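You operate a simulated robot arm through the tools that you are given. There is no shell and no other tool.

Carry out the task below with a simulated robot arm. There is one attempt and no reset: what you move stays moved.

JOB
Put things in order on the bench top across from the hood marked wave. At the end: the green pin block stands where the orange block brush stood; the silver small steel block stands on top of the white carton (marked "TABS"); the purple knob pin stands on top of the tall white box; the orange block brush is on the black flat box; whatever was shut is shut again. Leave all else as you found it, and nothing knocked over.

The check looks at the end state, three seconds after you hand in, the way a careful person would. Anything else that was tipped, shoved, dropped, spilled or broken makes it a failure.

ROBOT AND FRAMES
A 6-joint arm with a two-finger parallel gripper, fixed in place. Base frame: the origin is at the foot of the arm, x ahead of it, y to its left, z up; the work surface is at about z = 0.8. Readings come in m, degrees, newtons and seconds.
With the tool pointing down near the work surface it reaches from about 0.34 to 0.76 m from the base axis. Its first joint turns from -66.0 to 66.0 degrees. Payload 2.45 kg.
Tool frame: the origin (TCP) lies between the finger pads and is the grasp point; the fingertips stand 0.024 m ahead of it; z points along the fingers, y is the line along which they close. Largest opening 0.068 m; finger width 0.017, thickness 0.01; the body of the gripper, 0.04 by 0.07 m, starts 0.041 m behind the TCP.
Orientation is that of the tool frame in the base frame, as [roll, pitch, yaw] about the fixed x, y, z axes, in that order (R = Rz(yaw) Ry(pitch) Rx(roll)). With the fingers straight down and closing along the base's y, the tool's x points along the base's -x, its y along +y and its z along -z.

CONTROLS
- The arm moves only by the tool jog_arm. Its argument "deltas" is a list of rows, each a list of 7 numbers: the shift along the tool's x, y, z in m, then the turn, a rotation vector about the tool's x, y, z in degrees, then the finger opening in m, from 0 to 0.068. In form: [[dx, dy, dz, rx, ry, rz, jaw], ...]. A call has 1 to 20 rows; each row is the pose to reach, as a shift and turn from the pose commanded when the call began, along the tool's axes at that moment. A row lasts 0.2 s, in which the tool goes at most 0.05 m and 8.6 degrees; a call with a longer step from one row to the next is refused whole, and so is a gripper value outside its range. Where a pose cannot be reached the arm comes as near as it can. A force on the tool above 40 N (or 10 N above the force at the start of the call, whichever is more), or a blocked arm, ends the call early, and 0.2 s more pass. The fingers move at their own pace (about 0.108 m/s each) and stop on an object; they squeeze with about 34 N. The grip force told is the motor's: it shows also when the fingers shut on nothing. Time passes only in rows, and 0.2 s behind the last, so rows that repeat a pose let the fingers close. The reply holds the time, the measured pose of the TCP, the force on the tool along the base axes, the opening and the grip force, in the units named above and with some noise, with the torque about the TCP (base axes, N m) and any sound that the robot's microphone picked up, and new pictures: "show" is both (left out), scene, wrist or none.
- Cameras (640 x 400 px; columns grow to the right, rows downward): "scene" is fixed at [0.1687, 0.4289, 1.4467]; the picture's right is [-0.62, -0.78, 0.00], its down [-0.56, 0.45, -0.69] and it looks along [0.54, -0.43, -0.72] (base axes); focal length 333 px, centre (320, 200). "wrist" rides on the gripper at [0.084, 0.011, -0.075] in the tool frame; the picture's right is [-0.13, 0.99, 0.00], its down [-0.60, -0.08, -0.79] and it looks along [-0.79, -0.10, 0.61] (tool axes); focal length 251 px, centre (320, 200). There is no depth. A picture from a camera that has moved, and an enlarged one, comes with that camera's place and axes in the base frame and with its lens.
- enlarge(camera, box): a new picture of the part [left, top, right, bottom] of that camera's present view, enlarged. The clock stands still meanwhile.
- job_done(): hands the job in; it is judged then, once.

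Nothing tells you positions but the pictures and the camera data. Unless the task says otherwise, let go and move clear before handing in.

The tools are called after "Emit:" by a JSON object that holds its "api" and its "payload". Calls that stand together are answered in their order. jog_arm: Moves the arm, as the interface text tells. Its arguments: {"type":"object","properties":{"deltas":{"type":"array","items":{"type":"array","items":{"type":"number"}}},"show":{"type":"string","enum":["both","scene","wrist","none"]}},"required":["deltas"]} The other tools are called the same way: enlarge (camera, box) takes an enlarged picture of a part of a camera's view; job_done () hands the job in.

At the start:

```text
time_s: 0.0
position: [0.4365, 0.0039, 1.0984]
tool_rot: [179.9, -0.1, 180.0]
contact_force: [-0.5, 0.1, 0.2]
wrist_torque: [-0.03, -0.04, 0.01]
finger_gap: 0.0679
gripper_force: 0.0
```

scene: 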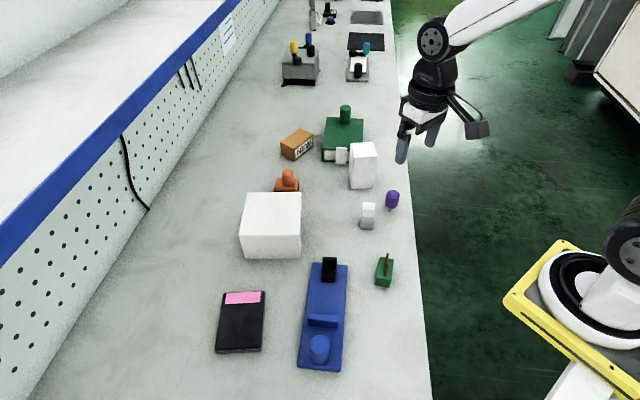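
wrist: 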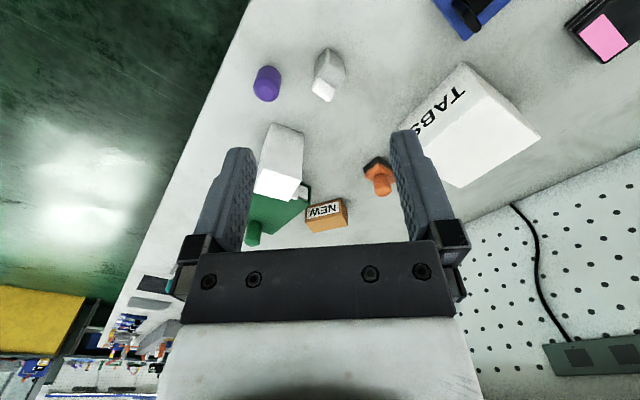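

The bench shows a large white carton (TABS), a tall white box, a silver steel block, a purple knob pin, a green pin block, an orange block brush, a black flat box and a blue vise-like fixture. I'll enlarge the views before moving anything.

Emit:
{"api": "enlarge", "payload": {"camera": "scene", "box": [200, 220, 440, 370]}}

Emit:
{"api": "enlarge", "payload": {"camera": "scene", "box": [230, 90, 430, 240]}}

Emit:
{"api": "enlarge", "payload": {"camera": "wrist", "box": [230, 0, 560, 260]}}

Emit:
{"api": "enlarge", "payload": {"camera": "scene", "box": [220, 0, 420, 110]}}

```text
2.67 times, centred on (320, 295) of scene
camera zoom: at [0.1687, 0.4289, 1.4467], right [-0.62, -0.78, 0.0], down [-0.56, 0.45, -0.69], along [0.54, -0.43, -0.72], focal length 887 px, centre (320, -53)
```

zoom: 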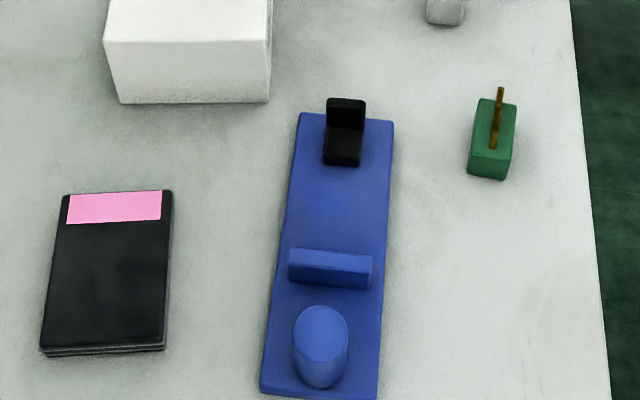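

```text
2.67 times, centred on (330, 165) of scene
camera zoom: at [0.1687, 0.4289, 1.4467], right [-0.62, -0.78, 0.0], down [-0.56, 0.45, -0.69], along [0.54, -0.43, -0.72], focal length 887 px, centre (293, 293)
```

zoom: 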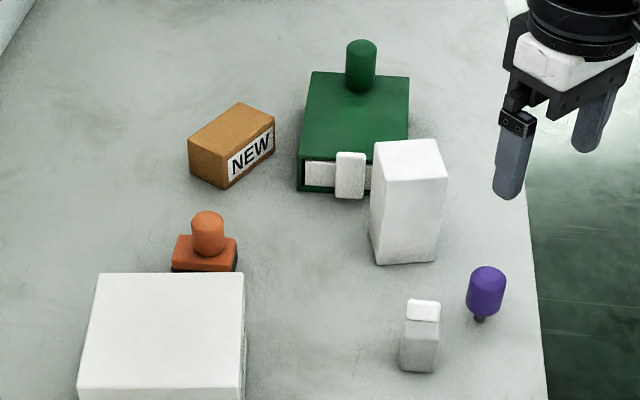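

```text
1.54 times, centred on (395, 130) of wrist
camera zoom: at [0.3503, 0.0159, 1.1743], right [0.13, 0.99, 0.0], down [0.6, -0.08, 0.79], along [0.79, -0.1, -0.61], focal length 387 px, centre (205, 308)
```

zoom: 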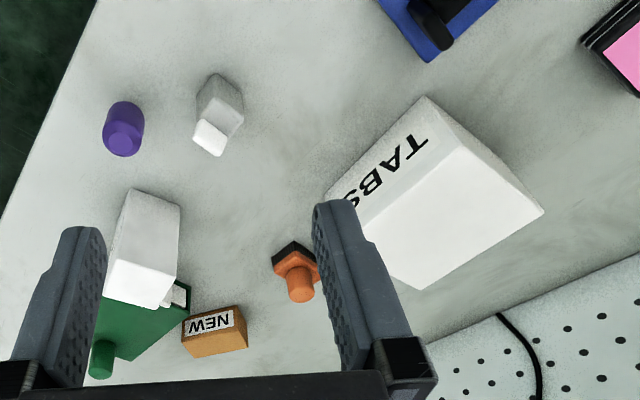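

```text
3.20 times, centred on (320, 55) of scene
camera zoom: at [0.1687, 0.4289, 1.4467], right [-0.62, -0.78, 0.0], down [-0.56, 0.45, -0.69], along [0.54, -0.43, -0.72], focal length 1064 px, centre (320, 664)
```

zoom: 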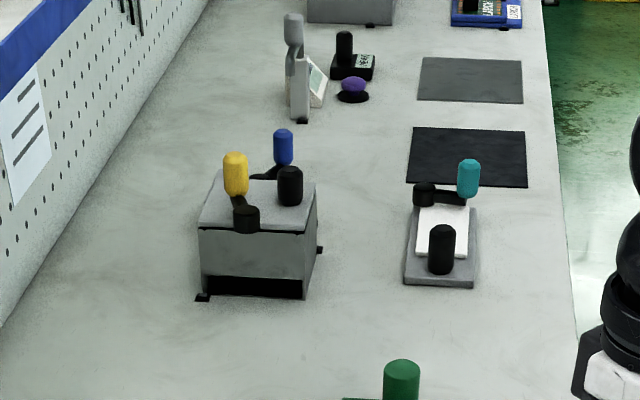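

The orange brush is near (0.73, 0.09), the carton near (0.63, 0.20), the tall box near (0.64, -0.10), the pin near (0.51, -0.08), the steel block near (0.50, 0.01), the green pin block near (0.38, 0.09) and the black box near (0.48, 0.38). I'll move high toward the brush first to get a closer look.

Emit:
{"api": "jog_arm", "payload": {"deltas": [[-0.03, 0.013, 0.016, 0, 0, 0, 0.068], [-0.06, 0.026, 0.032, 0, 0, 0, 0.068], [-0.09, 0.04, 0.048, 0, 0, 0, 0.068], [-0.12, 0.053, 0.064, 0, 0, 0, 0.068], [-0.15, 0.066, 0.08, 0, 0, 0, 0.068], [-0.18, 0.08, 0.1, 0, 0, 0, 0.068]]}}

```text
time_s: 1.4
position: [0.6175, 0.0844, 0.9996]
tool_rot: [180.0, 0.0, -180.0]
contact_force: [0.9, 0.7, 0.2]
wrist_torque: [-0.01, -0.03, 0.01]
finger_gap: 0.0679
gripper_force: 0.1
camera wrist: at [0.5313, 0.0963, 1.0743], right [0.13, 0.99, 0.0], down [0.6, -0.08, 0.79], along [0.79, -0.1, -0.61], focal length 251 px, centre (320, 200)
```

scene: 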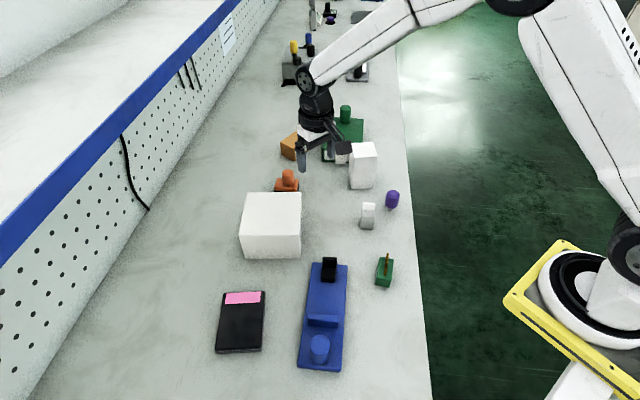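
wrist: 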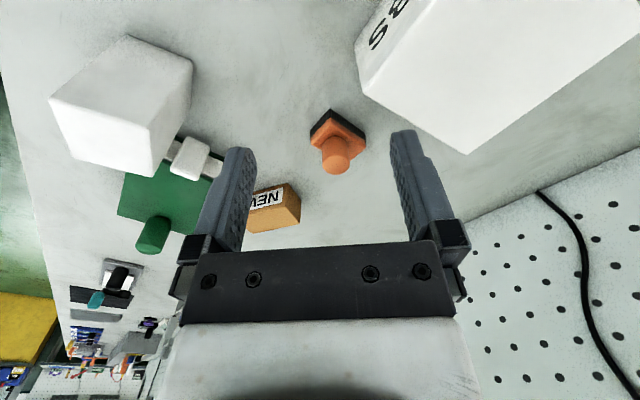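

I can see the orange brush ahead and slightly left of the tool. I'll zoom in to get its exact pose.

Emit:
{"api": "enlarge", "payload": {"camera": "wrist", "box": [260, 80, 420, 180]}}

Emit:
{"api": "enlarge", "payload": {"camera": "scene", "box": [250, 150, 330, 200]}}

```text
4.00 times, centred on (340, 130) of wrist
camera zoom: at [0.5313, 0.0963, 1.0743], right [0.13, 0.99, 0.0], down [0.6, -0.08, 0.79], along [0.79, -0.1, -0.61], focal length 1006 px, centre (240, 480)
```

zoom: 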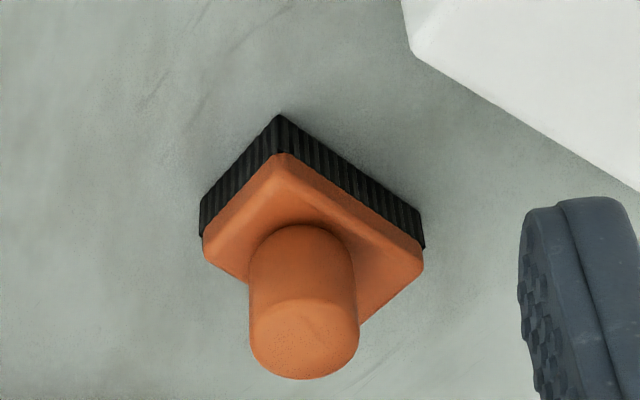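

```text
8.00 times, centred on (290, 175) of scene
camera zoom: at [0.1687, 0.4289, 1.4467], right [-0.62, -0.78, 0.0], down [-0.56, 0.45, -0.69], along [0.54, -0.43, -0.72], focal length 2661 px, centre (560, 400)
```

zoom: 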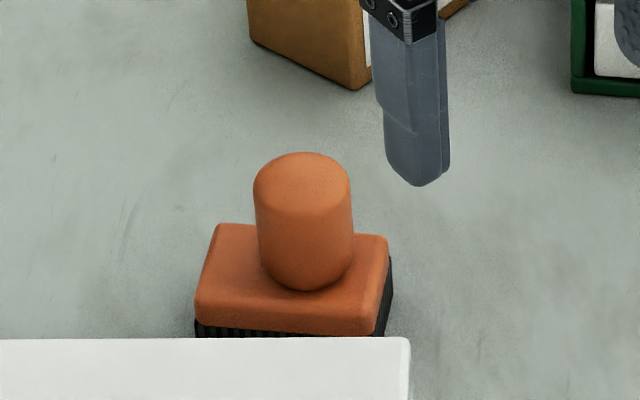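

The brush body is about 4 × 6 cm and its cylindrical knob sits near (0.73, 0.09) with the top at about z 0.874. I'll hover above the knob with the fingertips still clear of it.

Emit:
{"api": "jog_arm", "payload": {"deltas": [[-0.03, 0.001, 0.0, 0, 0, 0, 0.068], [-0.06, 0.003, 0.0, 0, 0, 0, 0.068], [-0.09, 0.005, 0.02, 0, 0, 0, 0.068], [-0.115, 0.006, 0.045, 0, 0, 0, 0.068], [-0.115, 0.006, 0.07, 0, 0, 0, 0.068], [-0.115, 0.006, 0.07, 0, 0, 0, 0.068]]}}

```text
time_s: 2.8
position: [0.7318, 0.0913, 0.9273]
tool_rot: [-180.0, 0.0, -180.0]
contact_force: [0.2, -0.1, 0.8]
wrist_torque: [-0.02, -0.03, 0.02]
finger_gap: 0.068
gripper_force: 0.0
camera wrist: at [0.6453, 0.1024, 1.0035], right [0.13, 0.99, 0.0], down [0.6, -0.08, 0.79], along [0.79, -0.1, -0.61], focal length 251 px, centre (320, 200)
```

scene: 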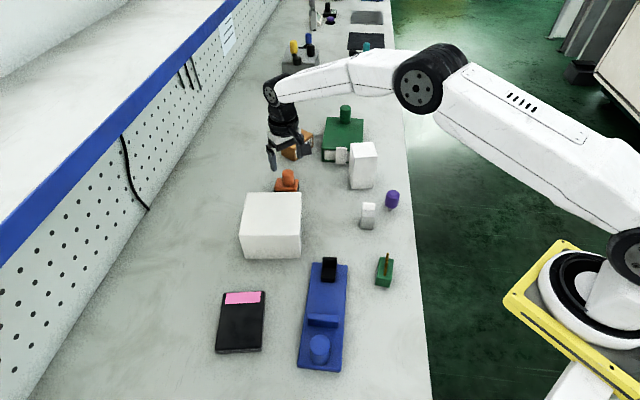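
wrist: 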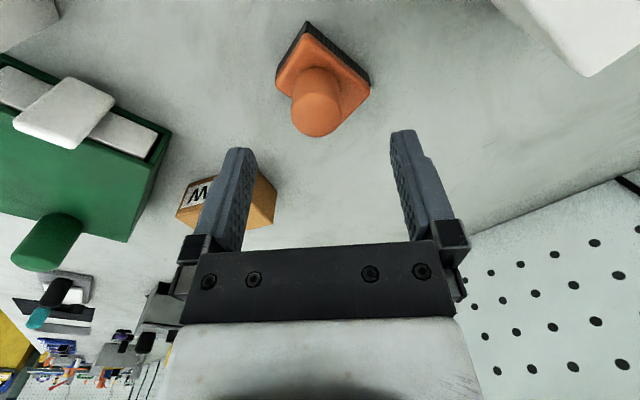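

I'm hovering over the knob. I'll zoom in to check the alignment.

Emit:
{"api": "enlarge", "payload": {"camera": "wrist", "box": [240, 0, 400, 160]}}

Emit:
{"api": "enlarge", "payload": {"camera": "scene", "box": [240, 130, 340, 200]}}

```text
2.50 times, centred on (320, 80) of wrist
camera zoom: at [0.6453, 0.1024, 1.0035], right [0.13, 0.99, 0.0], down [0.6, -0.08, 0.79], along [0.79, -0.1, -0.61], focal length 629 px, centre (320, 500)
```

zoom: 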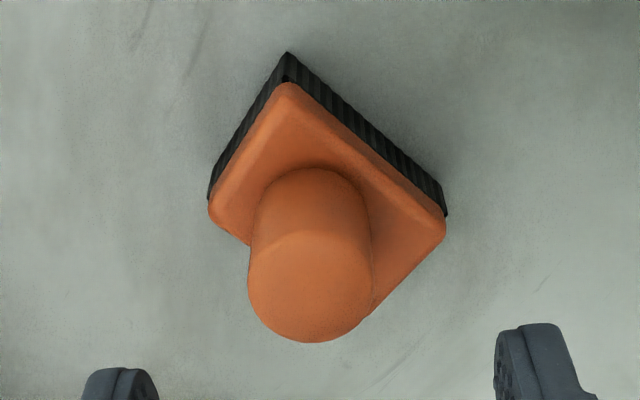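

```text
5.71 times, centred on (290, 165) of scene
camera zoom: at [0.1687, 0.4289, 1.4467], right [-0.62, -0.78, 0.0], down [-0.56, 0.45, -0.69], along [0.54, -0.43, -0.72], focal length 1900 px, centre (491, 400)
```

zoom: 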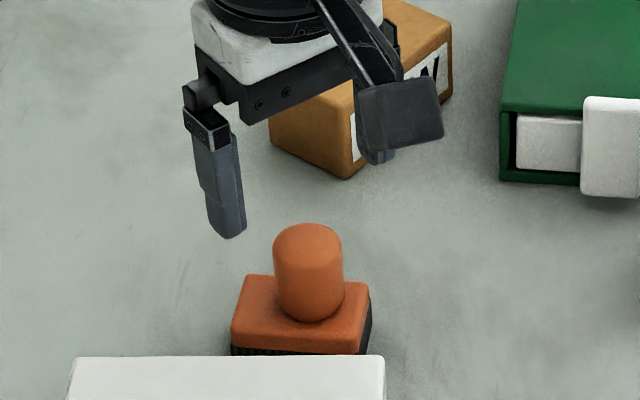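

The knob is about 2–3 mm off from under the TCP, so I'll correct that. Then I'll descend to z≈0.864, keeping the tips just above the block top, and look again before closing.

Emit:
{"api": "jog_arm", "payload": {"deltas": [[-0.002, -0.003, 0.0, 0, 0, 0, 0.068], [-0.002, -0.003, 0.02, 0, 0, 0, 0.068], [-0.002, -0.003, 0.04, 0, 0, 0, 0.068], [-0.002, -0.003, 0.052, 0, 0, 0, 0.068], [-0.002, -0.003, 0.062, 0, 0, 0, 0.068], [-0.002, -0.003, 0.062, 0, 0, 0, 0.068]]}}

```text
time_s: 4.2
position: [0.7339, 0.088, 0.8674]
tool_rot: [180.0, -0.1, 180.0]
contact_force: [-0.1, -0.1, -0.4]
wrist_torque: [-0.01, -0.02, 0.02]
finger_gap: 0.0681
gripper_force: 0.0
camera wrist: at [0.648, 0.0994, 0.9419], right [0.13, 0.99, 0.0], down [0.6, -0.08, 0.79], along [0.79, -0.1, -0.61], focal length 251 px, centre (320, 200)
```

scene: 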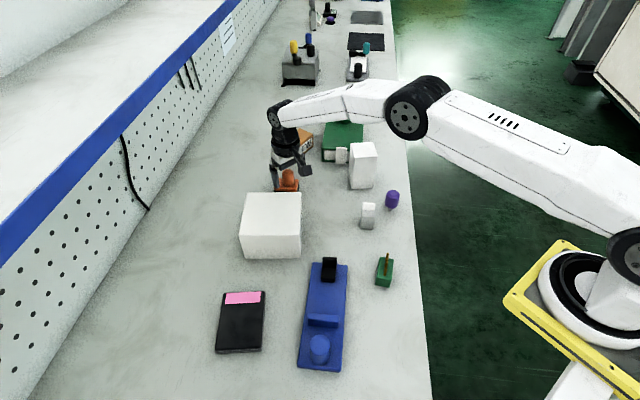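
wrist: 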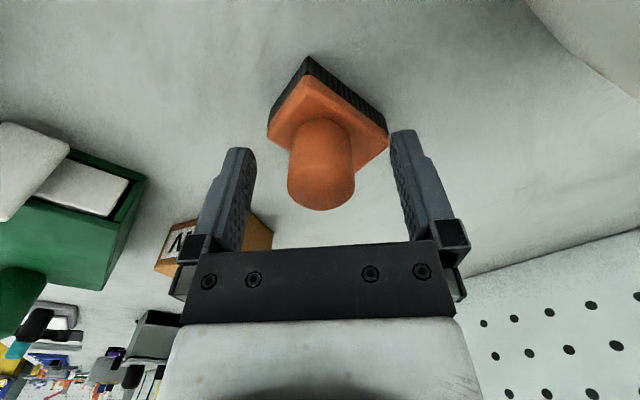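

The knob is centred between the fingers. I'll lower slightly and close.

Emit:
{"api": "jog_arm", "payload": {"deltas": [[0, 0, 0.003, 0, 0, 0, 0.068], [0, 0, 0.003, 0, 0, 0, 0.04], [0, 0, 0.003, 0, 0, 0, 0.02], [0, 0, 0.003, 0, 0, 0, 0.02], [0, 0, 0.003, 0, 0, 0, 0.02]], "show": "wrist"}}

```text
time_s: 5.4
position: [0.733, 0.0872, 0.8639]
tool_rot: [-180.0, 0.0, -179.9]
contact_force: [-0.2, -0.3, -0.3]
wrist_torque: [0.03, -0.04, -0.01]
finger_gap: 0.0302
gripper_force: 34.2
camera wrist: at [0.6477, 0.0993, 0.939], right [0.13, 0.99, 0.0], down [0.6, -0.08, 0.79], along [0.79, -0.1, -0.61], focal length 251 px, centre (320, 200)
```

wrist: 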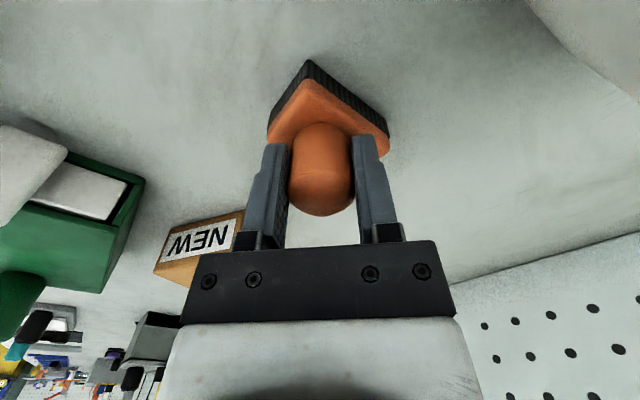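

The brush knob is gripped (gap 0.0302) with the TCP at (0.733, 0.0876, 0.864). I'll lift it and study the black flat box at the same time.

Emit:
{"api": "jog_arm", "payload": {"deltas": [[0, 0, -0.02, 0, 0, 0, 0.02], [0, 0, -0.05, 0, 0, 0, 0.02], [0, 0, -0.09, 0, 0, 0, 0.02], [0.03, 0, -0.12, 0, 0, 0, 0.02], [0.06, 0.02, -0.14, 0, 0, 0, 0.02], [0.06, 0.02, -0.14, 0, 0, 0, 0.02]]}}

Emit:
{"api": "enlarge", "payload": {"camera": "scene", "box": [200, 280, 280, 360]}}

Emit:
{"api": "enlarge", "payload": {"camera": "scene", "box": [350, 180, 420, 240]}}

Emit:
{"api": "enlarge", "payload": {"camera": "scene", "box": [350, 240, 420, 300]}}

```text
time_s: 6.8
position: [0.6731, 0.1086, 1.0025]
tool_rot: [-180.0, 0.0, 179.9]
contact_force: [0.3, 0.6, 0.0]
wrist_torque: [0.01, -0.02, 0.0]
finger_gap: 0.02
gripper_force: 0.1
camera wrist: at [0.5876, 0.1195, 1.0789], right [0.13, 0.99, 0.0], down [0.6, -0.08, 0.79], along [0.79, -0.1, -0.61], focal length 251 px, centre (320, 200)
```

scene: 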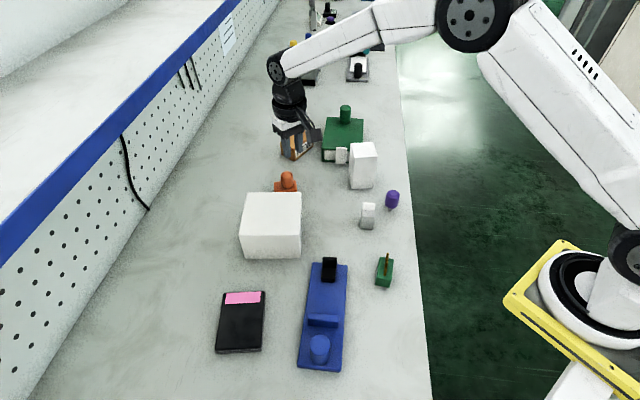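
wrist: 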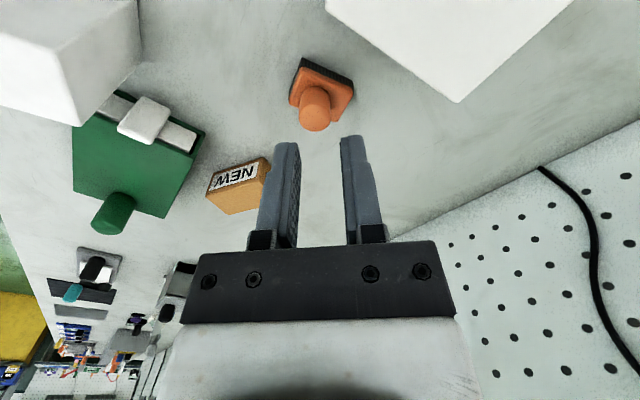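

```text
5.00 times, centred on (240, 320) of scene
camera zoom: at [0.1687, 0.4289, 1.4467], right [-0.62, -0.78, 0.0], down [-0.56, 0.45, -0.69], along [0.54, -0.43, -0.72], focal length 1663 px, centre (720, -400)
```

zoom: 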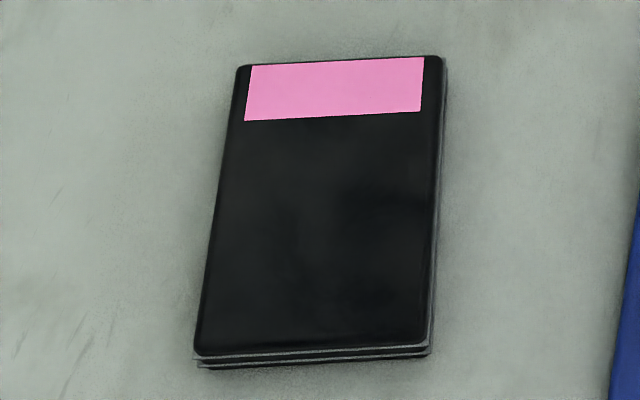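

```text
6.67 times, centred on (385, 210) of scene
camera zoom: at [0.1687, 0.4289, 1.4467], right [-0.62, -0.78, 0.0], down [-0.56, 0.45, -0.69], along [0.54, -0.43, -0.72], focal length 2217 px, centre (-113, 133)
```

zoom: 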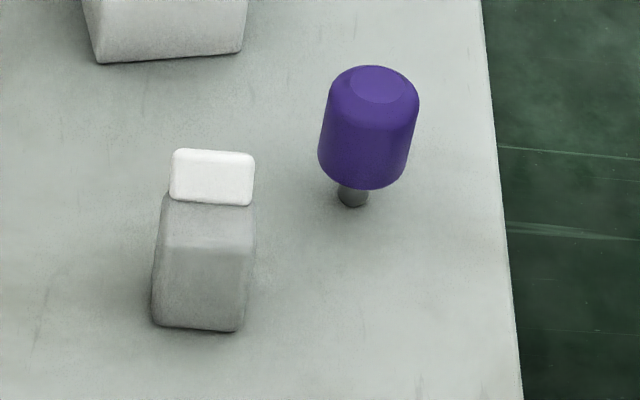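

```text
6.67 times, centred on (385, 270) of scene
camera zoom: at [0.1687, 0.4289, 1.4467], right [-0.62, -0.78, 0.0], down [-0.56, 0.45, -0.69], along [0.54, -0.43, -0.72], focal length 2217 px, centre (-113, -267)
```

zoom: 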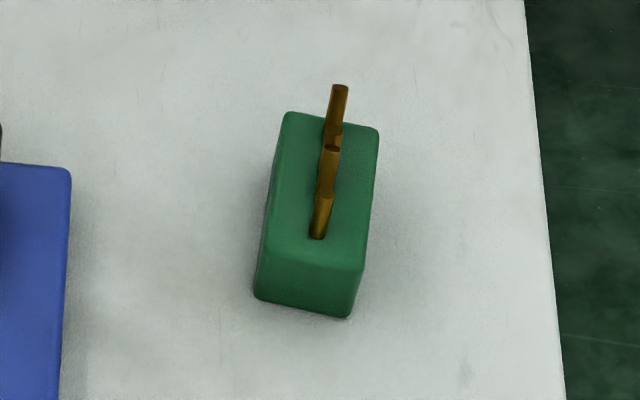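

The fingers closed to 0.02 and the brush is still standing on the bench, so the grip slipped. I'll check whether the brush moved before retrying.

Emit:
{"api": "enlarge", "payload": {"camera": "scene", "box": [250, 150, 330, 200]}}

Emit:
{"api": "enlarge", "payload": {"camera": "wrist", "box": [250, 30, 410, 150]}}

```text
8.00 times, centred on (290, 175) of scene
camera zoom: at [0.1687, 0.4289, 1.4467], right [-0.62, -0.78, 0.0], down [-0.56, 0.45, -0.69], along [0.54, -0.43, -0.72], focal length 2661 px, centre (560, 400)
```

zoom: 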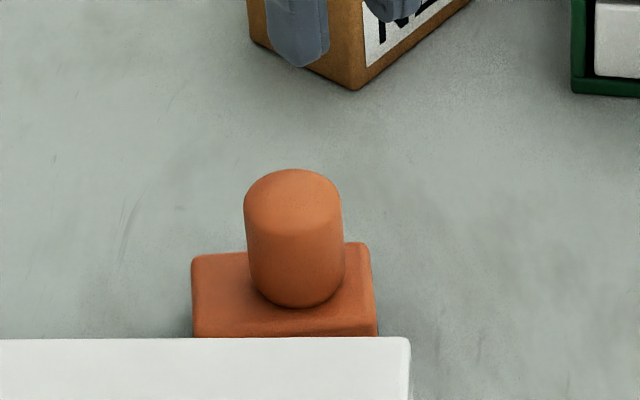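

```text
3.33 times, centred on (330, 90) of wrist
camera zoom: at [0.5876, 0.1195, 1.0789], right [0.13, 0.99, 0.0], down [0.6, -0.08, 0.79], along [0.79, -0.1, -0.61], focal length 838 px, centre (287, 567)
```

zoom: 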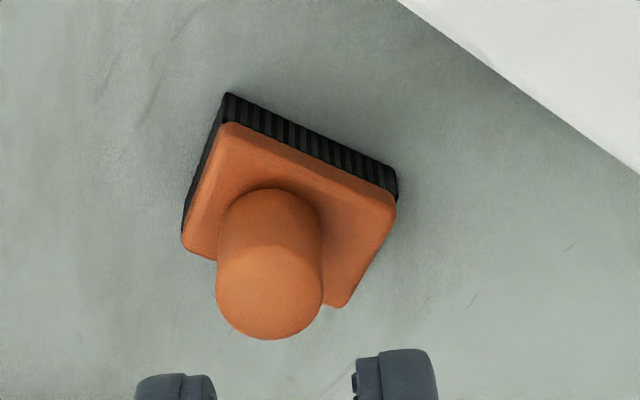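

The brush slid down out of the grip. It now stands about 9 mm away, turned roughly 14°, with its knob at about (0.728, 0.096). I'll keep its original spot, about (0.735, 0.090), as the target for the green block. Next I'll grip the knob again fully closed and test with a slow, tiny lift.

Emit:
{"api": "jog_arm", "payload": {"deltas": [[-0.02, -0.006, 0.0, 0, 0, 0, 0.04], [-0.055, -0.0127, 0.03, 0, 0, 0, 0.068], [-0.055, -0.0127, 0.06, 0, 0, 0, 0.068], [-0.055, -0.0127, 0.09, 0, 0, 0, 0.068], [-0.055, -0.0127, 0.115, 0, 0, 0, 0.068], [-0.055, -0.0127, 0.13, 0, 0, 0, 0.068], [-0.055, -0.0127, 0.138, 0, 0, 0, 0.068], [-0.055, -0.0127, 0.138, 0, 0, 0, 0.068]], "show": "wrist"}}

```text
time_s: 8.6
position: [0.7283, 0.095, 0.8649]
tool_rot: [180.0, 0.0, -179.9]
contact_force: [0.3, -0.2, 0.2]
wrist_torque: [0.01, 0.0, -0.03]
finger_gap: 0.0679
gripper_force: 0.1
camera wrist: at [0.6422, 0.1059, 0.9411], right [0.13, 0.99, 0.0], down [0.6, -0.08, 0.79], along [0.79, -0.1, -0.61], focal length 251 px, centre (320, 200)
```

wrist: 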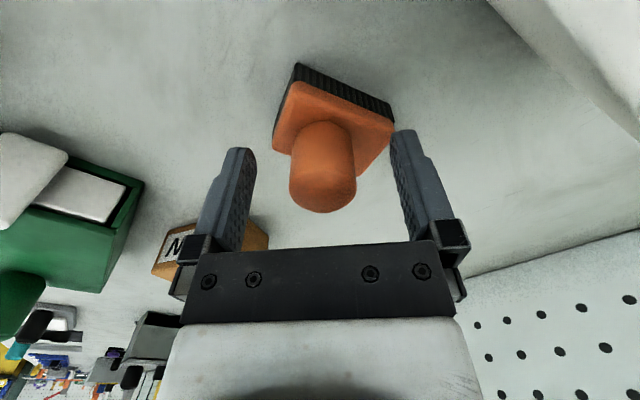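

The knob is centred again. I'll close fully and lift 10 mm slowly.

Emit:
{"api": "jog_arm", "payload": {"deltas": [[0, 0, 0.002, 0, 0, 0, 0.04], [0, 0, 0.002, 0, 0, 0, 0.0], [0, 0, 0.002, 0, 0, 0, 0.0], [0, 0, 0.002, 0, 0, 0, 0.0], [0, 0, 0.002, 0, 0, 0, 0.0]], "show": "none"}}

Emit:
{"api": "jog_arm", "payload": {"deltas": [[0, 0, -0.002, 0, 0, 0, 0.0], [0, 0, -0.004, 0, 0, 0, 0.0], [0, 0, -0.006, 0, 0, 0, 0.0], [0, 0, -0.008, 0, 0, 0, 0.0], [0, 0, -0.01, 0, 0, 0, 0.0]], "show": "both"}}

```text
time_s: 9.8
position: [0.729, 0.0941, 0.8636]
tool_rot: [180.0, -0.1, 179.9]
contact_force: [-1.1, -0.3, 0.1]
wrist_torque: [0.03, -0.01, 0.0]
finger_gap: 0.0309
gripper_force: 34.5
```

```text
time_s: 11.0
position: [0.7276, 0.0958, 0.8735]
tool_rot: [179.9, 0.0, -179.9]
contact_force: [0.1, -0.3, -1.0]
wrist_torque: [-0.01, -0.03, -0.01]
finger_gap: 0.0308
gripper_force: 34.1
camera wrist: at [0.6421, 0.1063, 0.9492], right [0.13, 0.99, 0.0], down [0.6, -0.08, 0.79], along [0.79, -0.1, -0.61], focal length 251 px, centre (320, 200)
```

scene: 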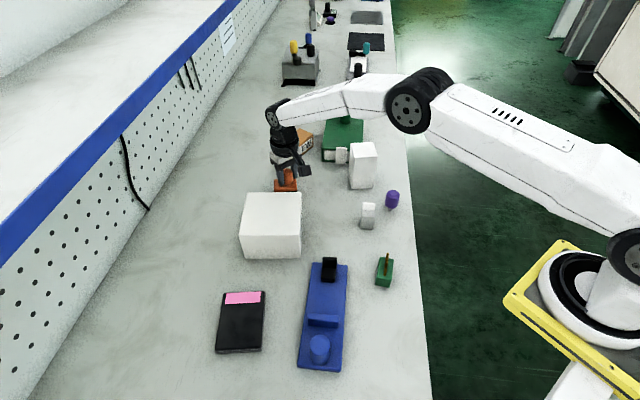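
wrist: 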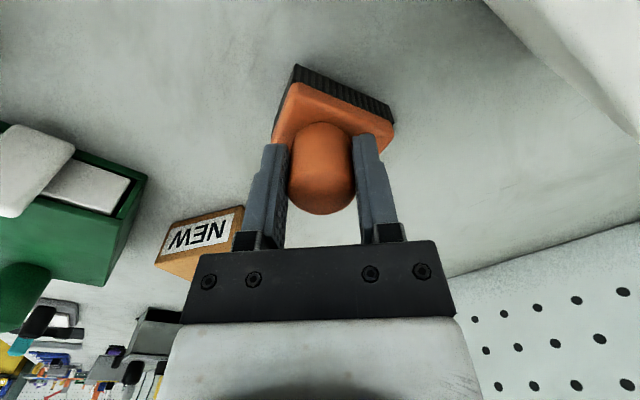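

The brush is lifting with the gripper, with about 1 N of weight showing. I'll hold still for a second to check whether it creeps down.

Emit:
{"api": "jog_arm", "payload": {"deltas": [[0, 0, 0, 0, 0, 0, 0.0], [0, 0, 0, 0, 0, 0, 0.0], [0, 0, 0, 0, 0, 0, 0.0], [0, 0, 0, 0, 0, 0, 0.0], [0, 0, 0, 0, 0, 0, 0.0]], "show": "wrist"}}

Emit:
{"api": "enlarge", "payload": {"camera": "scene", "box": [250, 150, 330, 200]}}

Emit:
{"api": "enlarge", "payload": {"camera": "wrist", "box": [240, 40, 400, 240]}}

```text
time_s: 12.2
position: [0.728, 0.0954, 0.8731]
tool_rot: [-179.9, 0.0, -180.0]
contact_force: [-0.3, -0.1, -0.9]
wrist_torque: [-0.03, -0.02, -0.01]
finger_gap: 0.0306
gripper_force: 33.6
camera wrist: at [0.6421, 0.1063, 0.9492], right [0.13, 0.99, 0.0], down [0.6, -0.08, 0.79], along [0.79, -0.1, -0.61], focal length 251 px, centre (320, 200)
```

wrist: 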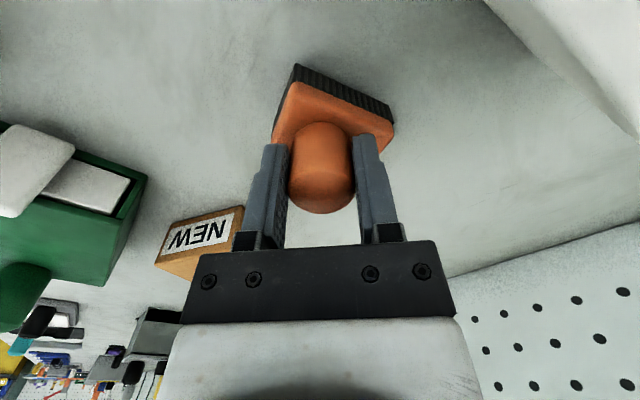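

```text
8.00 times, centred on (290, 175) of scene
camera zoom: at [0.1687, 0.4289, 1.4467], right [-0.62, -0.78, 0.0], down [-0.56, 0.45, -0.69], along [0.54, -0.43, -0.72], focal length 2661 px, centre (560, 400)
```

zoom: 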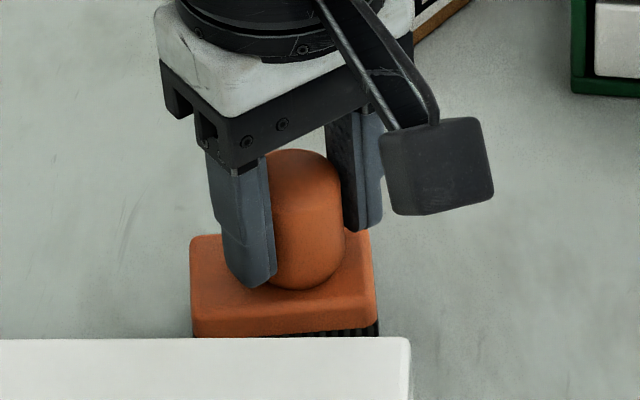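

```text
2.00 times, centred on (320, 140) of wrist
camera zoom: at [0.6421, 0.1063, 0.9492], right [0.13, 0.99, 0.0], down [0.6, -0.08, 0.79], along [0.79, -0.1, -0.61], focal length 503 px, centre (320, 320)
```

zoom: 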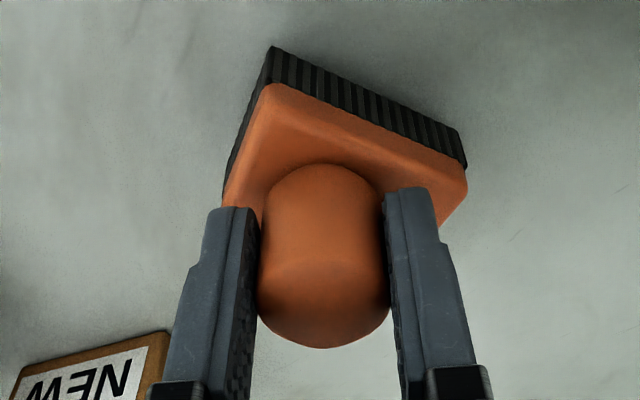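

It's holding steady with no creep. I'll lift it slowly, straight up.

Emit:
{"api": "jog_arm", "payload": {"deltas": [[0, 0, -0.003, 0, 0, 0, 0.0], [0, 0, -0.007, 0, 0, 0, 0.0], [0, 0, -0.012, 0, 0, 0, 0.0], [0, 0, -0.018, 0, 0, 0, 0.0], [0, 0, -0.024, 0, 0, 0, 0.0], [0, 0, -0.03, 0, 0, 0, 0.0], [0, 0, -0.036, 0, 0, 0, 0.0], [0, 0, -0.042, 0, 0, 0, 0.0]], "show": "wrist"}}

```text
time_s: 14.0
position: [0.7279, 0.0949, 0.9155]
tool_rot: [180.0, 0.0, 180.0]
contact_force: [-0.5, 0.4, -0.8]
wrist_torque: [0.03, 0.02, 0.0]
finger_gap: 0.031
gripper_force: 34.2
camera wrist: at [0.6425, 0.1064, 0.9912], right [0.13, 0.99, 0.0], down [0.6, -0.08, 0.79], along [0.79, -0.1, -0.61], focal length 251 px, centre (320, 200)
```

wrist: 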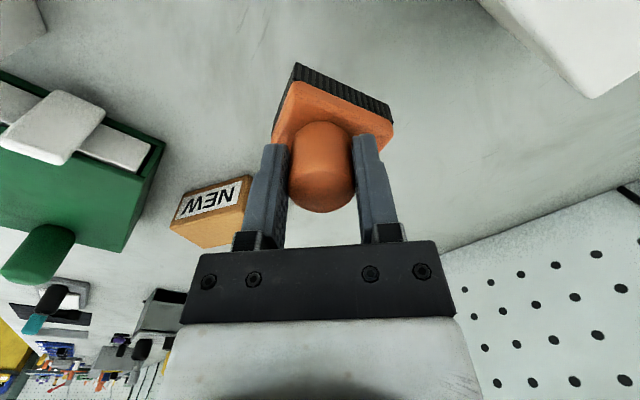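

Still held firmly. I'll lift further, then carry it slowly over the carton toward the black box.

Emit:
{"api": "jog_arm", "payload": {"deltas": [[0, 0, -0.005, 0, 0, 0, 0.0], [0, 0, -0.012, 0, 0, 0, 0.0], [0, 0, -0.02, 0, 0, 0, 0.0], [0, 0, -0.028, 0, 0, 0, 0.0], [0, 0, -0.036, 0, 0, 0, 0.0], [0, 0, -0.044, 0, 0, 0, 0.0], [0, 0, -0.052, 0, 0, 0, 0.0], [0, 0, -0.06, 0, 0, 0, 0.0], [0, 0, -0.067, 0, 0, 0, 0.0], [0, 0, -0.072, 0, 0, 0, 0.0], [0, 0, -0.074, 0, 0, 0, 0.0]], "show": "wrist"}}

```text
time_s: 16.4
position: [0.7278, 0.0946, 0.9895]
tool_rot: [-179.9, 0.0, -180.0]
contact_force: [1.0, -0.5, 0.0]
wrist_torque: [-0.01, 0.03, 0.0]
finger_gap: 0.0305
gripper_force: 34.3
camera wrist: at [0.6421, 0.1061, 1.0656], right [0.13, 0.99, 0.0], down [0.6, -0.08, 0.79], along [0.79, -0.1, -0.61], focal length 251 px, centre (320, 200)
```

wrist: 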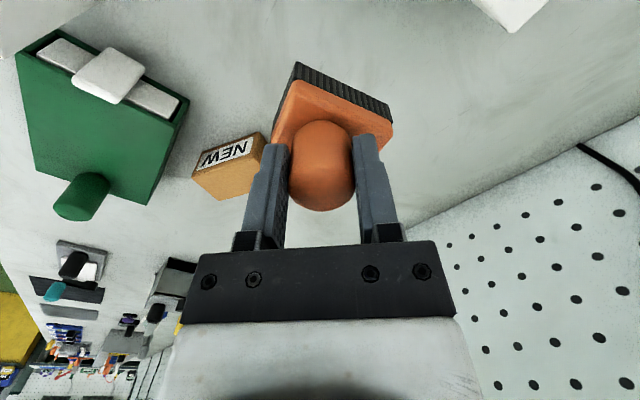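

Steady. I'll move toward the black box in two slow halves.

Emit:
{"api": "jog_arm", "payload": {"deltas": [[0.002, 0.003, 0, 0, 0, 0, 0.0], [0.007, 0.008, 0, 0, 0, 0, 0.0], [0.015, 0.017, 0, 0, 0, 0, 0.0], [0.025, 0.028, 0, 0, 0, 0, 0.0], [0.037, 0.042, 0, 0, 0, 0, 0.0], [0.05, 0.0565, 0, 0, 0, 0, 0.0], [0.063, 0.071, 0, 0, 0, 0, 0.0], [0.076, 0.0858, 0, 0, 0, 0, 0.0], [0.089, 0.1005, 0, 0, 0, 0, 0.0], [0.102, 0.115, 0, 0, 0, 0, 0.0], [0.113, 0.1276, 0, 0, 0, 0, 0.0], [0.12, 0.1355, 0, 0, 0, 0, 0.0], [0.123, 0.139, 0, 0, 0, 0, 0.0]], "show": "both"}}

```text
time_s: 19.2
position: [0.6039, 0.2337, 0.9906]
tool_rot: [-180.0, 0.1, 179.9]
contact_force: [0.4, -0.3, -0.6]
wrist_torque: [0.0, 0.0, -0.04]
finger_gap: 0.0308
gripper_force: 33.9
camera wrist: at [0.5188, 0.2458, 1.0654], right [0.13, 0.99, 0.0], down [0.6, -0.08, 0.79], along [0.79, -0.1, -0.61], focal length 251 px, centre (320, 200)
```

scene: 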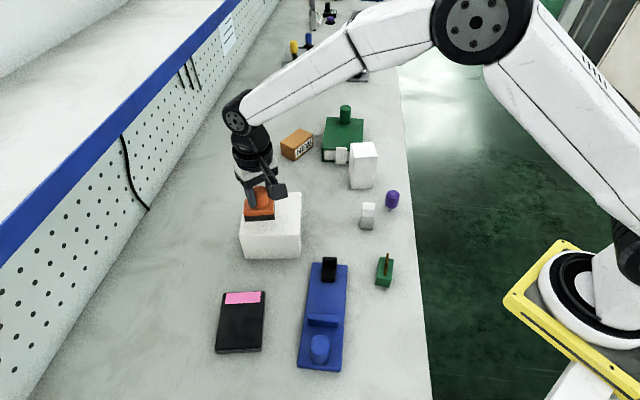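
wrist: 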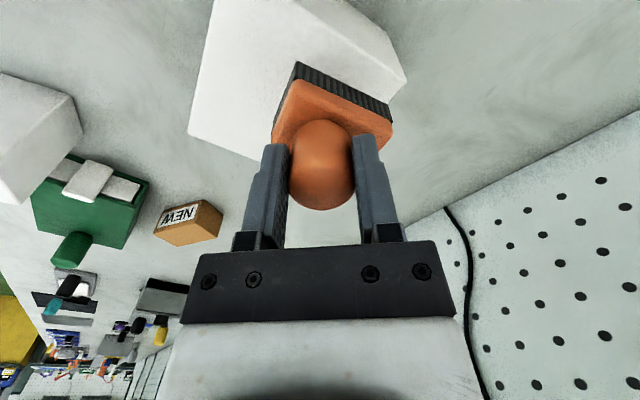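

Still held, now above the carton. Moving on to above the black box.

Emit:
{"api": "jog_arm", "payload": {"deltas": [[0.002, 0.003, 0, 0, 0, 0, 0.0], [0.007, 0.008, 0, 0, 0, 0, 0.0], [0.015, 0.017, 0, 0, 0, 0, 0.0], [0.025, 0.028, 0, 0, 0, 0, 0.0], [0.037, 0.042, 0, 0, 0, 0, 0.0], [0.05, 0.0565, 0, 0, 0, 0, 0.0], [0.063, 0.071, 0, 0, 0, 0, 0.0], [0.076, 0.0858, 0, 0, 0, 0, 0.0], [0.089, 0.1005, 0, 0, 0, 0, 0.0], [0.102, 0.115, 0, 0, 0, 0, 0.0], [0.113, 0.1276, 0, 0, 0, 0, 0.0], [0.119, 0.135, 0, 0, 0, 0, 0.0], [0.122, 0.138, 0, 0, 0, 0, 0.0], [0.122, 0.138, 0.02, 0, 0, 0, 0.0], [0.122, 0.138, 0.04, 0, 0, 0, 0.0], [0.122, 0.138, 0.06, 0, 0, 0, 0.0]], "show": "both"}}

Emit:
{"api": "enlarge", "payload": {"camera": "scene", "box": [190, 250, 310, 370]}}

Emit:
{"api": "enlarge", "payload": {"camera": "wrist", "box": [220, 0, 420, 220]}}

```text
time_s: 22.6
position: [0.4829, 0.3726, 0.9288]
tool_rot: [180.0, -0.1, 180.0]
contact_force: [0.0, -0.6, -0.8]
wrist_torque: [0.0, 0.04, 0.01]
finger_gap: 0.031
gripper_force: 33.8
camera wrist: at [0.3972, 0.3832, 1.0051], right [0.13, 0.99, 0.0], down [0.6, -0.08, 0.79], along [0.79, -0.1, -0.61], focal length 251 px, centre (320, 200)
```

scene: 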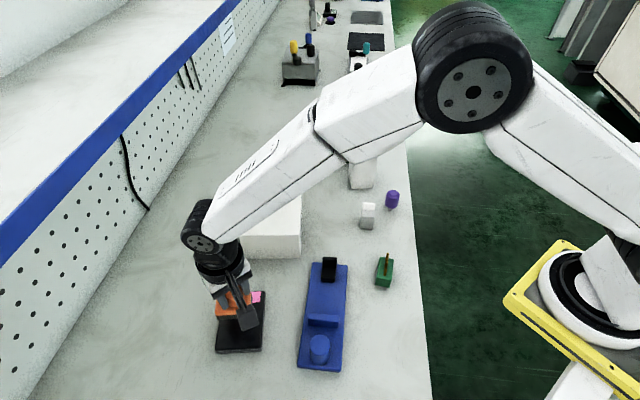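
wrist: 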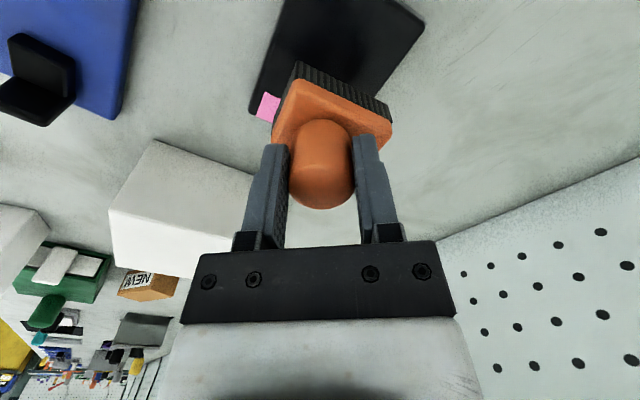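

```text
3.33 times, centred on (250, 310) of scene
camera zoom: at [0.1687, 0.4289, 1.4467], right [-0.62, -0.78, 0.0], down [-0.56, 0.45, -0.69], along [0.54, -0.43, -0.72], focal length 1109 px, centre (553, -167)
```

zoom: 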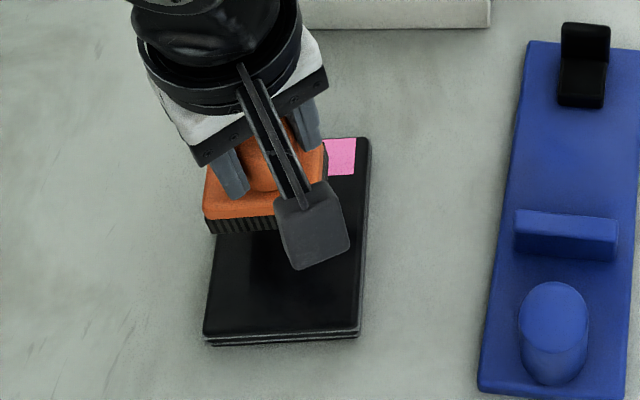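

```text
1.82 times, centred on (320, 110) of wrist
camera zoom: at [0.3972, 0.3832, 1.0051], right [0.13, 0.99, 0.0], down [0.6, -0.08, 0.79], along [0.79, -0.1, -0.61], focal length 457 px, centre (320, 364)
```

zoom: 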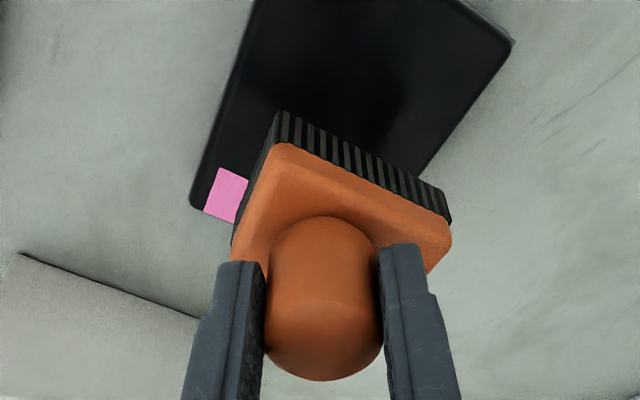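

The brush is centred over the black box to within a few millimetres. I'll lower it gently toward the lid.

Emit:
{"api": "jog_arm", "payload": {"deltas": [[0, 0, 0.01, 0, 0, 0, 0.0], [0, 0, 0.02, 0, 0, 0, 0.0], [0, 0, 0.03, 0, 0, 0, 0.0], [0, 0, 0.038, 0, 0, 0, 0.0], [0, 0, 0.044, 0, 0, 0, 0.0], [0, 0, 0.047, 0, 0, 0, 0.0], [0, 0, 0.047, 0, 0, 0, 0.0]], "show": "scene"}}

Emit:
{"api": "enlarge", "payload": {"camera": "scene", "box": [200, 270, 280, 360]}}

```text
time_s: 24.2
position: [0.4843, 0.3736, 0.8849]
tool_rot: [179.8, 0.2, 180.0]
contact_force: [5.3, 0.0, 26.7]
wrist_torque: [-0.56, -0.36, 0.09]
finger_gap: 0.0308
gripper_force: 33.8
```

scene: 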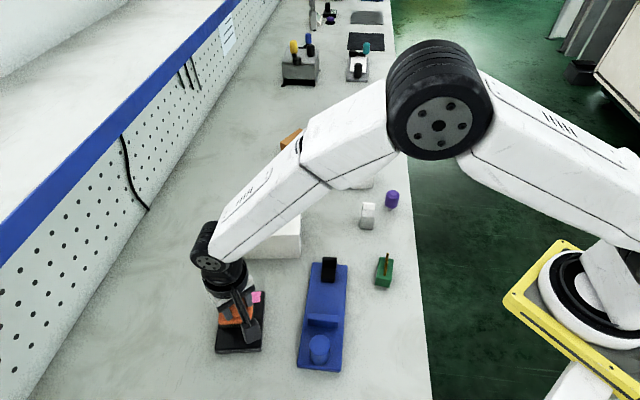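

```text
4.44 times, centred on (240, 315) of scene
camera zoom: at [0.1684, 0.4286, 1.4468], right [-0.62, -0.78, 0.0], down [-0.56, 0.45, -0.69], along [0.54, -0.43, -0.72], focal length 1478 px, centre (676, -311)
```

zoom: 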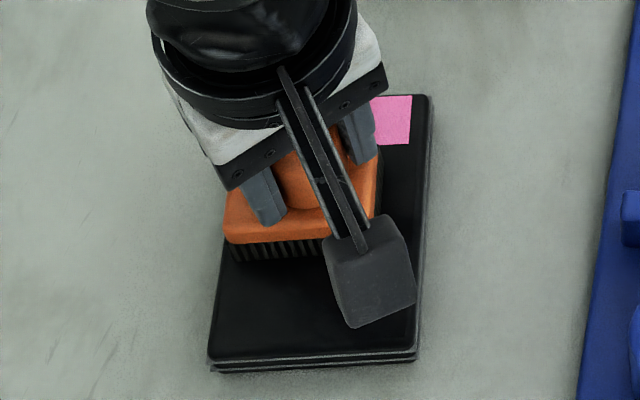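

Contact came at TCP z≈0.885, with 27 N pressing down. I'll back off about 3 mm to relieve the force before opening.

Emit:
{"api": "jog_arm", "payload": {"deltas": [[0, 0, -0.001, 0, 0, 0, 0.0], [0, 0, -0.002, 0, 0, 0, 0.0], [0, 0, -0.003, 0, 0, 0, 0.0], [0, 0, -0.003, 0, 0, 0, 0.0]], "show": "wrist"}}

```text
time_s: 25.2
position: [0.4819, 0.3704, 0.8851]
tool_rot: [-179.8, -0.3, 180.0]
contact_force: [0.6, 1.9, 4.2]
wrist_torque: [0.19, -0.2, 0.06]
finger_gap: 0.0309
gripper_force: 34.1
camera wrist: at [0.3963, 0.3824, 0.9604], right [0.13, 0.99, 0.0], down [0.61, -0.08, 0.79], along [0.78, -0.1, -0.61], focal length 251 px, centre (320, 200)
```

wrist: 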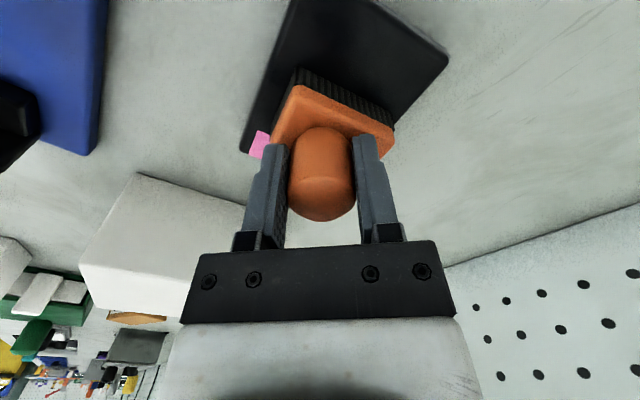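

Residual force is only about 4 N, so the brush is resting on the box. Opening now.

Emit:
{"api": "jog_arm", "payload": {"deltas": [[0, 0, -0.001, 0, 0, 0, 0.02], [0, 0, -0.001, 0, 0, 0, 0.035], [0, 0, -0.001, 0, 0, 0, 0.05], [0, 0, -0.001, 0, 0, 0, 0.068], [0, 0, -0.001, 0, 0, 0, 0.068]], "show": "both"}}

```text
time_s: 26.4
position: [0.4828, 0.3713, 0.8864]
tool_rot: [-180.0, 0.0, 180.0]
contact_force: [0.5, 1.0, -0.1]
wrist_torque: [0.01, -0.02, 0.02]
finger_gap: 0.0677
gripper_force: 0.0
camera wrist: at [0.3972, 0.383, 0.9623], right [0.13, 0.99, 0.0], down [0.6, -0.08, 0.79], along [0.79, -0.1, -0.61], focal length 251 px, centre (320, 200)
```

scene: 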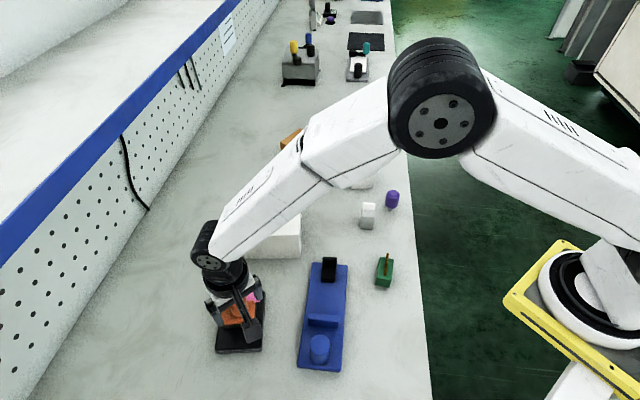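
wrist: 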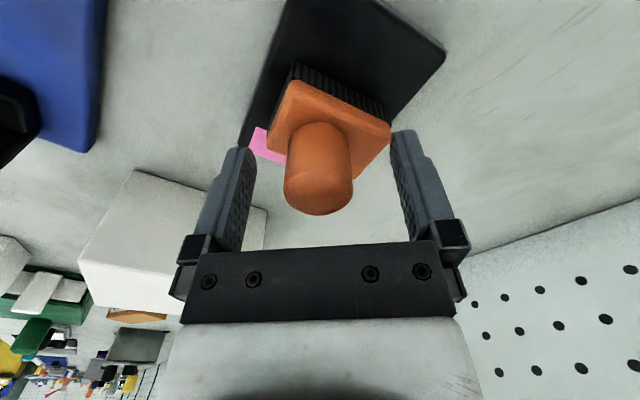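

The brush stands on the black box. I'll retreat upward, then go over the green pin block at about (0.384, 0.077), turning the tool about 52° so the fingers straddle its narrow side.

Emit:
{"api": "jog_arm", "payload": {"deltas": [[0, 0, -0.02, 0, 0, 0, 0.068], [0, 0, -0.06, 0, 0, 0, 0.068], [0, 0, -0.1, 0, 0, 0, 0.068], [0.008, -0.025, -0.12, 0, 0, 5, 0.068], [0.02, -0.06, -0.12, 0, 0, 12, 0.068], [0.032, -0.095, -0.12, 0, 0, 19, 0.068], [0.044, -0.13, -0.12, 0, 0, 26, 0.068], [0.056, -0.165, -0.12, 0, 0, 33, 0.068], [0.067, -0.2, -0.12, 0, 0, 40, 0.068], [0.079, -0.235, -0.12, 0, 0, 46, 0.068], [0.09, -0.27, -0.12, 0, 0, 50, 0.068], [0.099, -0.294, -0.11, 0, 0, 52, 0.068], [0.099, -0.294, -0.08, 0, 0, 52, 0.068], [0.099, -0.294, -0.05, 0, 0, 52, 0.068], [0.099, -0.294, -0.05, 0, 0, 52, 0.068]], "show": "both"}}

Emit:
{"api": "enlarge", "payload": {"camera": "scene", "box": [190, 250, 310, 370]}}

Emit:
{"api": "enlarge", "payload": {"camera": "wrist", "box": [220, 0, 420, 180]}}

```text
time_s: 29.6
position: [0.3823, 0.0782, 0.9364]
tool_rot: [180.0, 0.0, 128.0]
contact_force: [0.5, -0.3, 0.5]
wrist_torque: [-0.03, 0.02, 0.01]
finger_gap: 0.0678
gripper_force: 0.2
camera wrist: at [0.3383, 0.1514, 1.0125], right [0.86, 0.51, 0.0], down [0.31, -0.52, 0.79], along [0.4, -0.68, -0.61], focal length 251 px, centre (320, 200)
```

scene: 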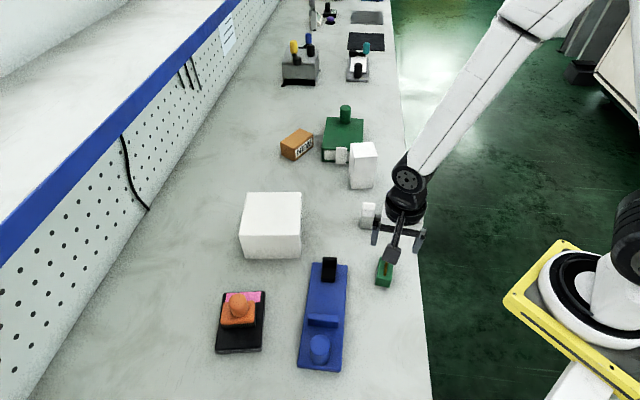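
wrist: 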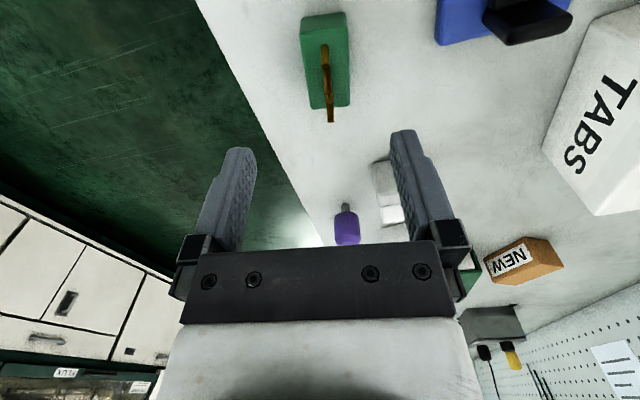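

```text
3.33 times, centred on (250, 310) of scene
camera zoom: at [0.1687, 0.4289, 1.4467], right [-0.62, -0.78, 0.0], down [-0.56, 0.45, -0.69], along [0.54, -0.43, -0.72], focal length 1109 px, centre (553, -167)
```

zoom: 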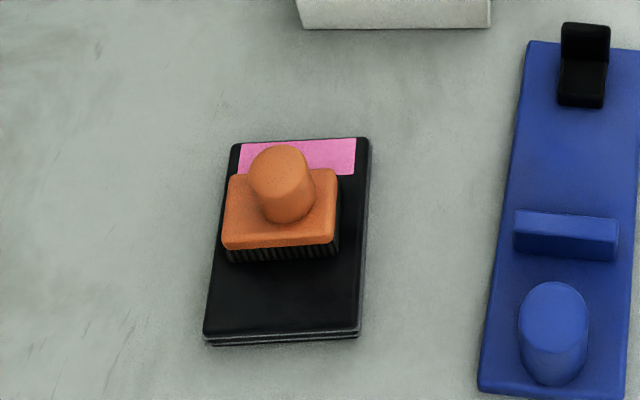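

```text
2.22 times, centred on (320, 90) of wrist
camera zoom: at [0.3383, 0.1514, 1.0125], right [0.86, 0.51, 0.0], down [0.31, -0.52, 0.79], along [0.4, -0.68, -0.61], focal length 559 px, centre (320, 444)
```

zoom: 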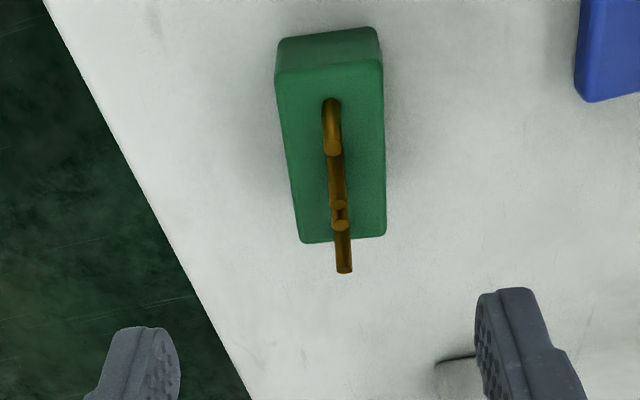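

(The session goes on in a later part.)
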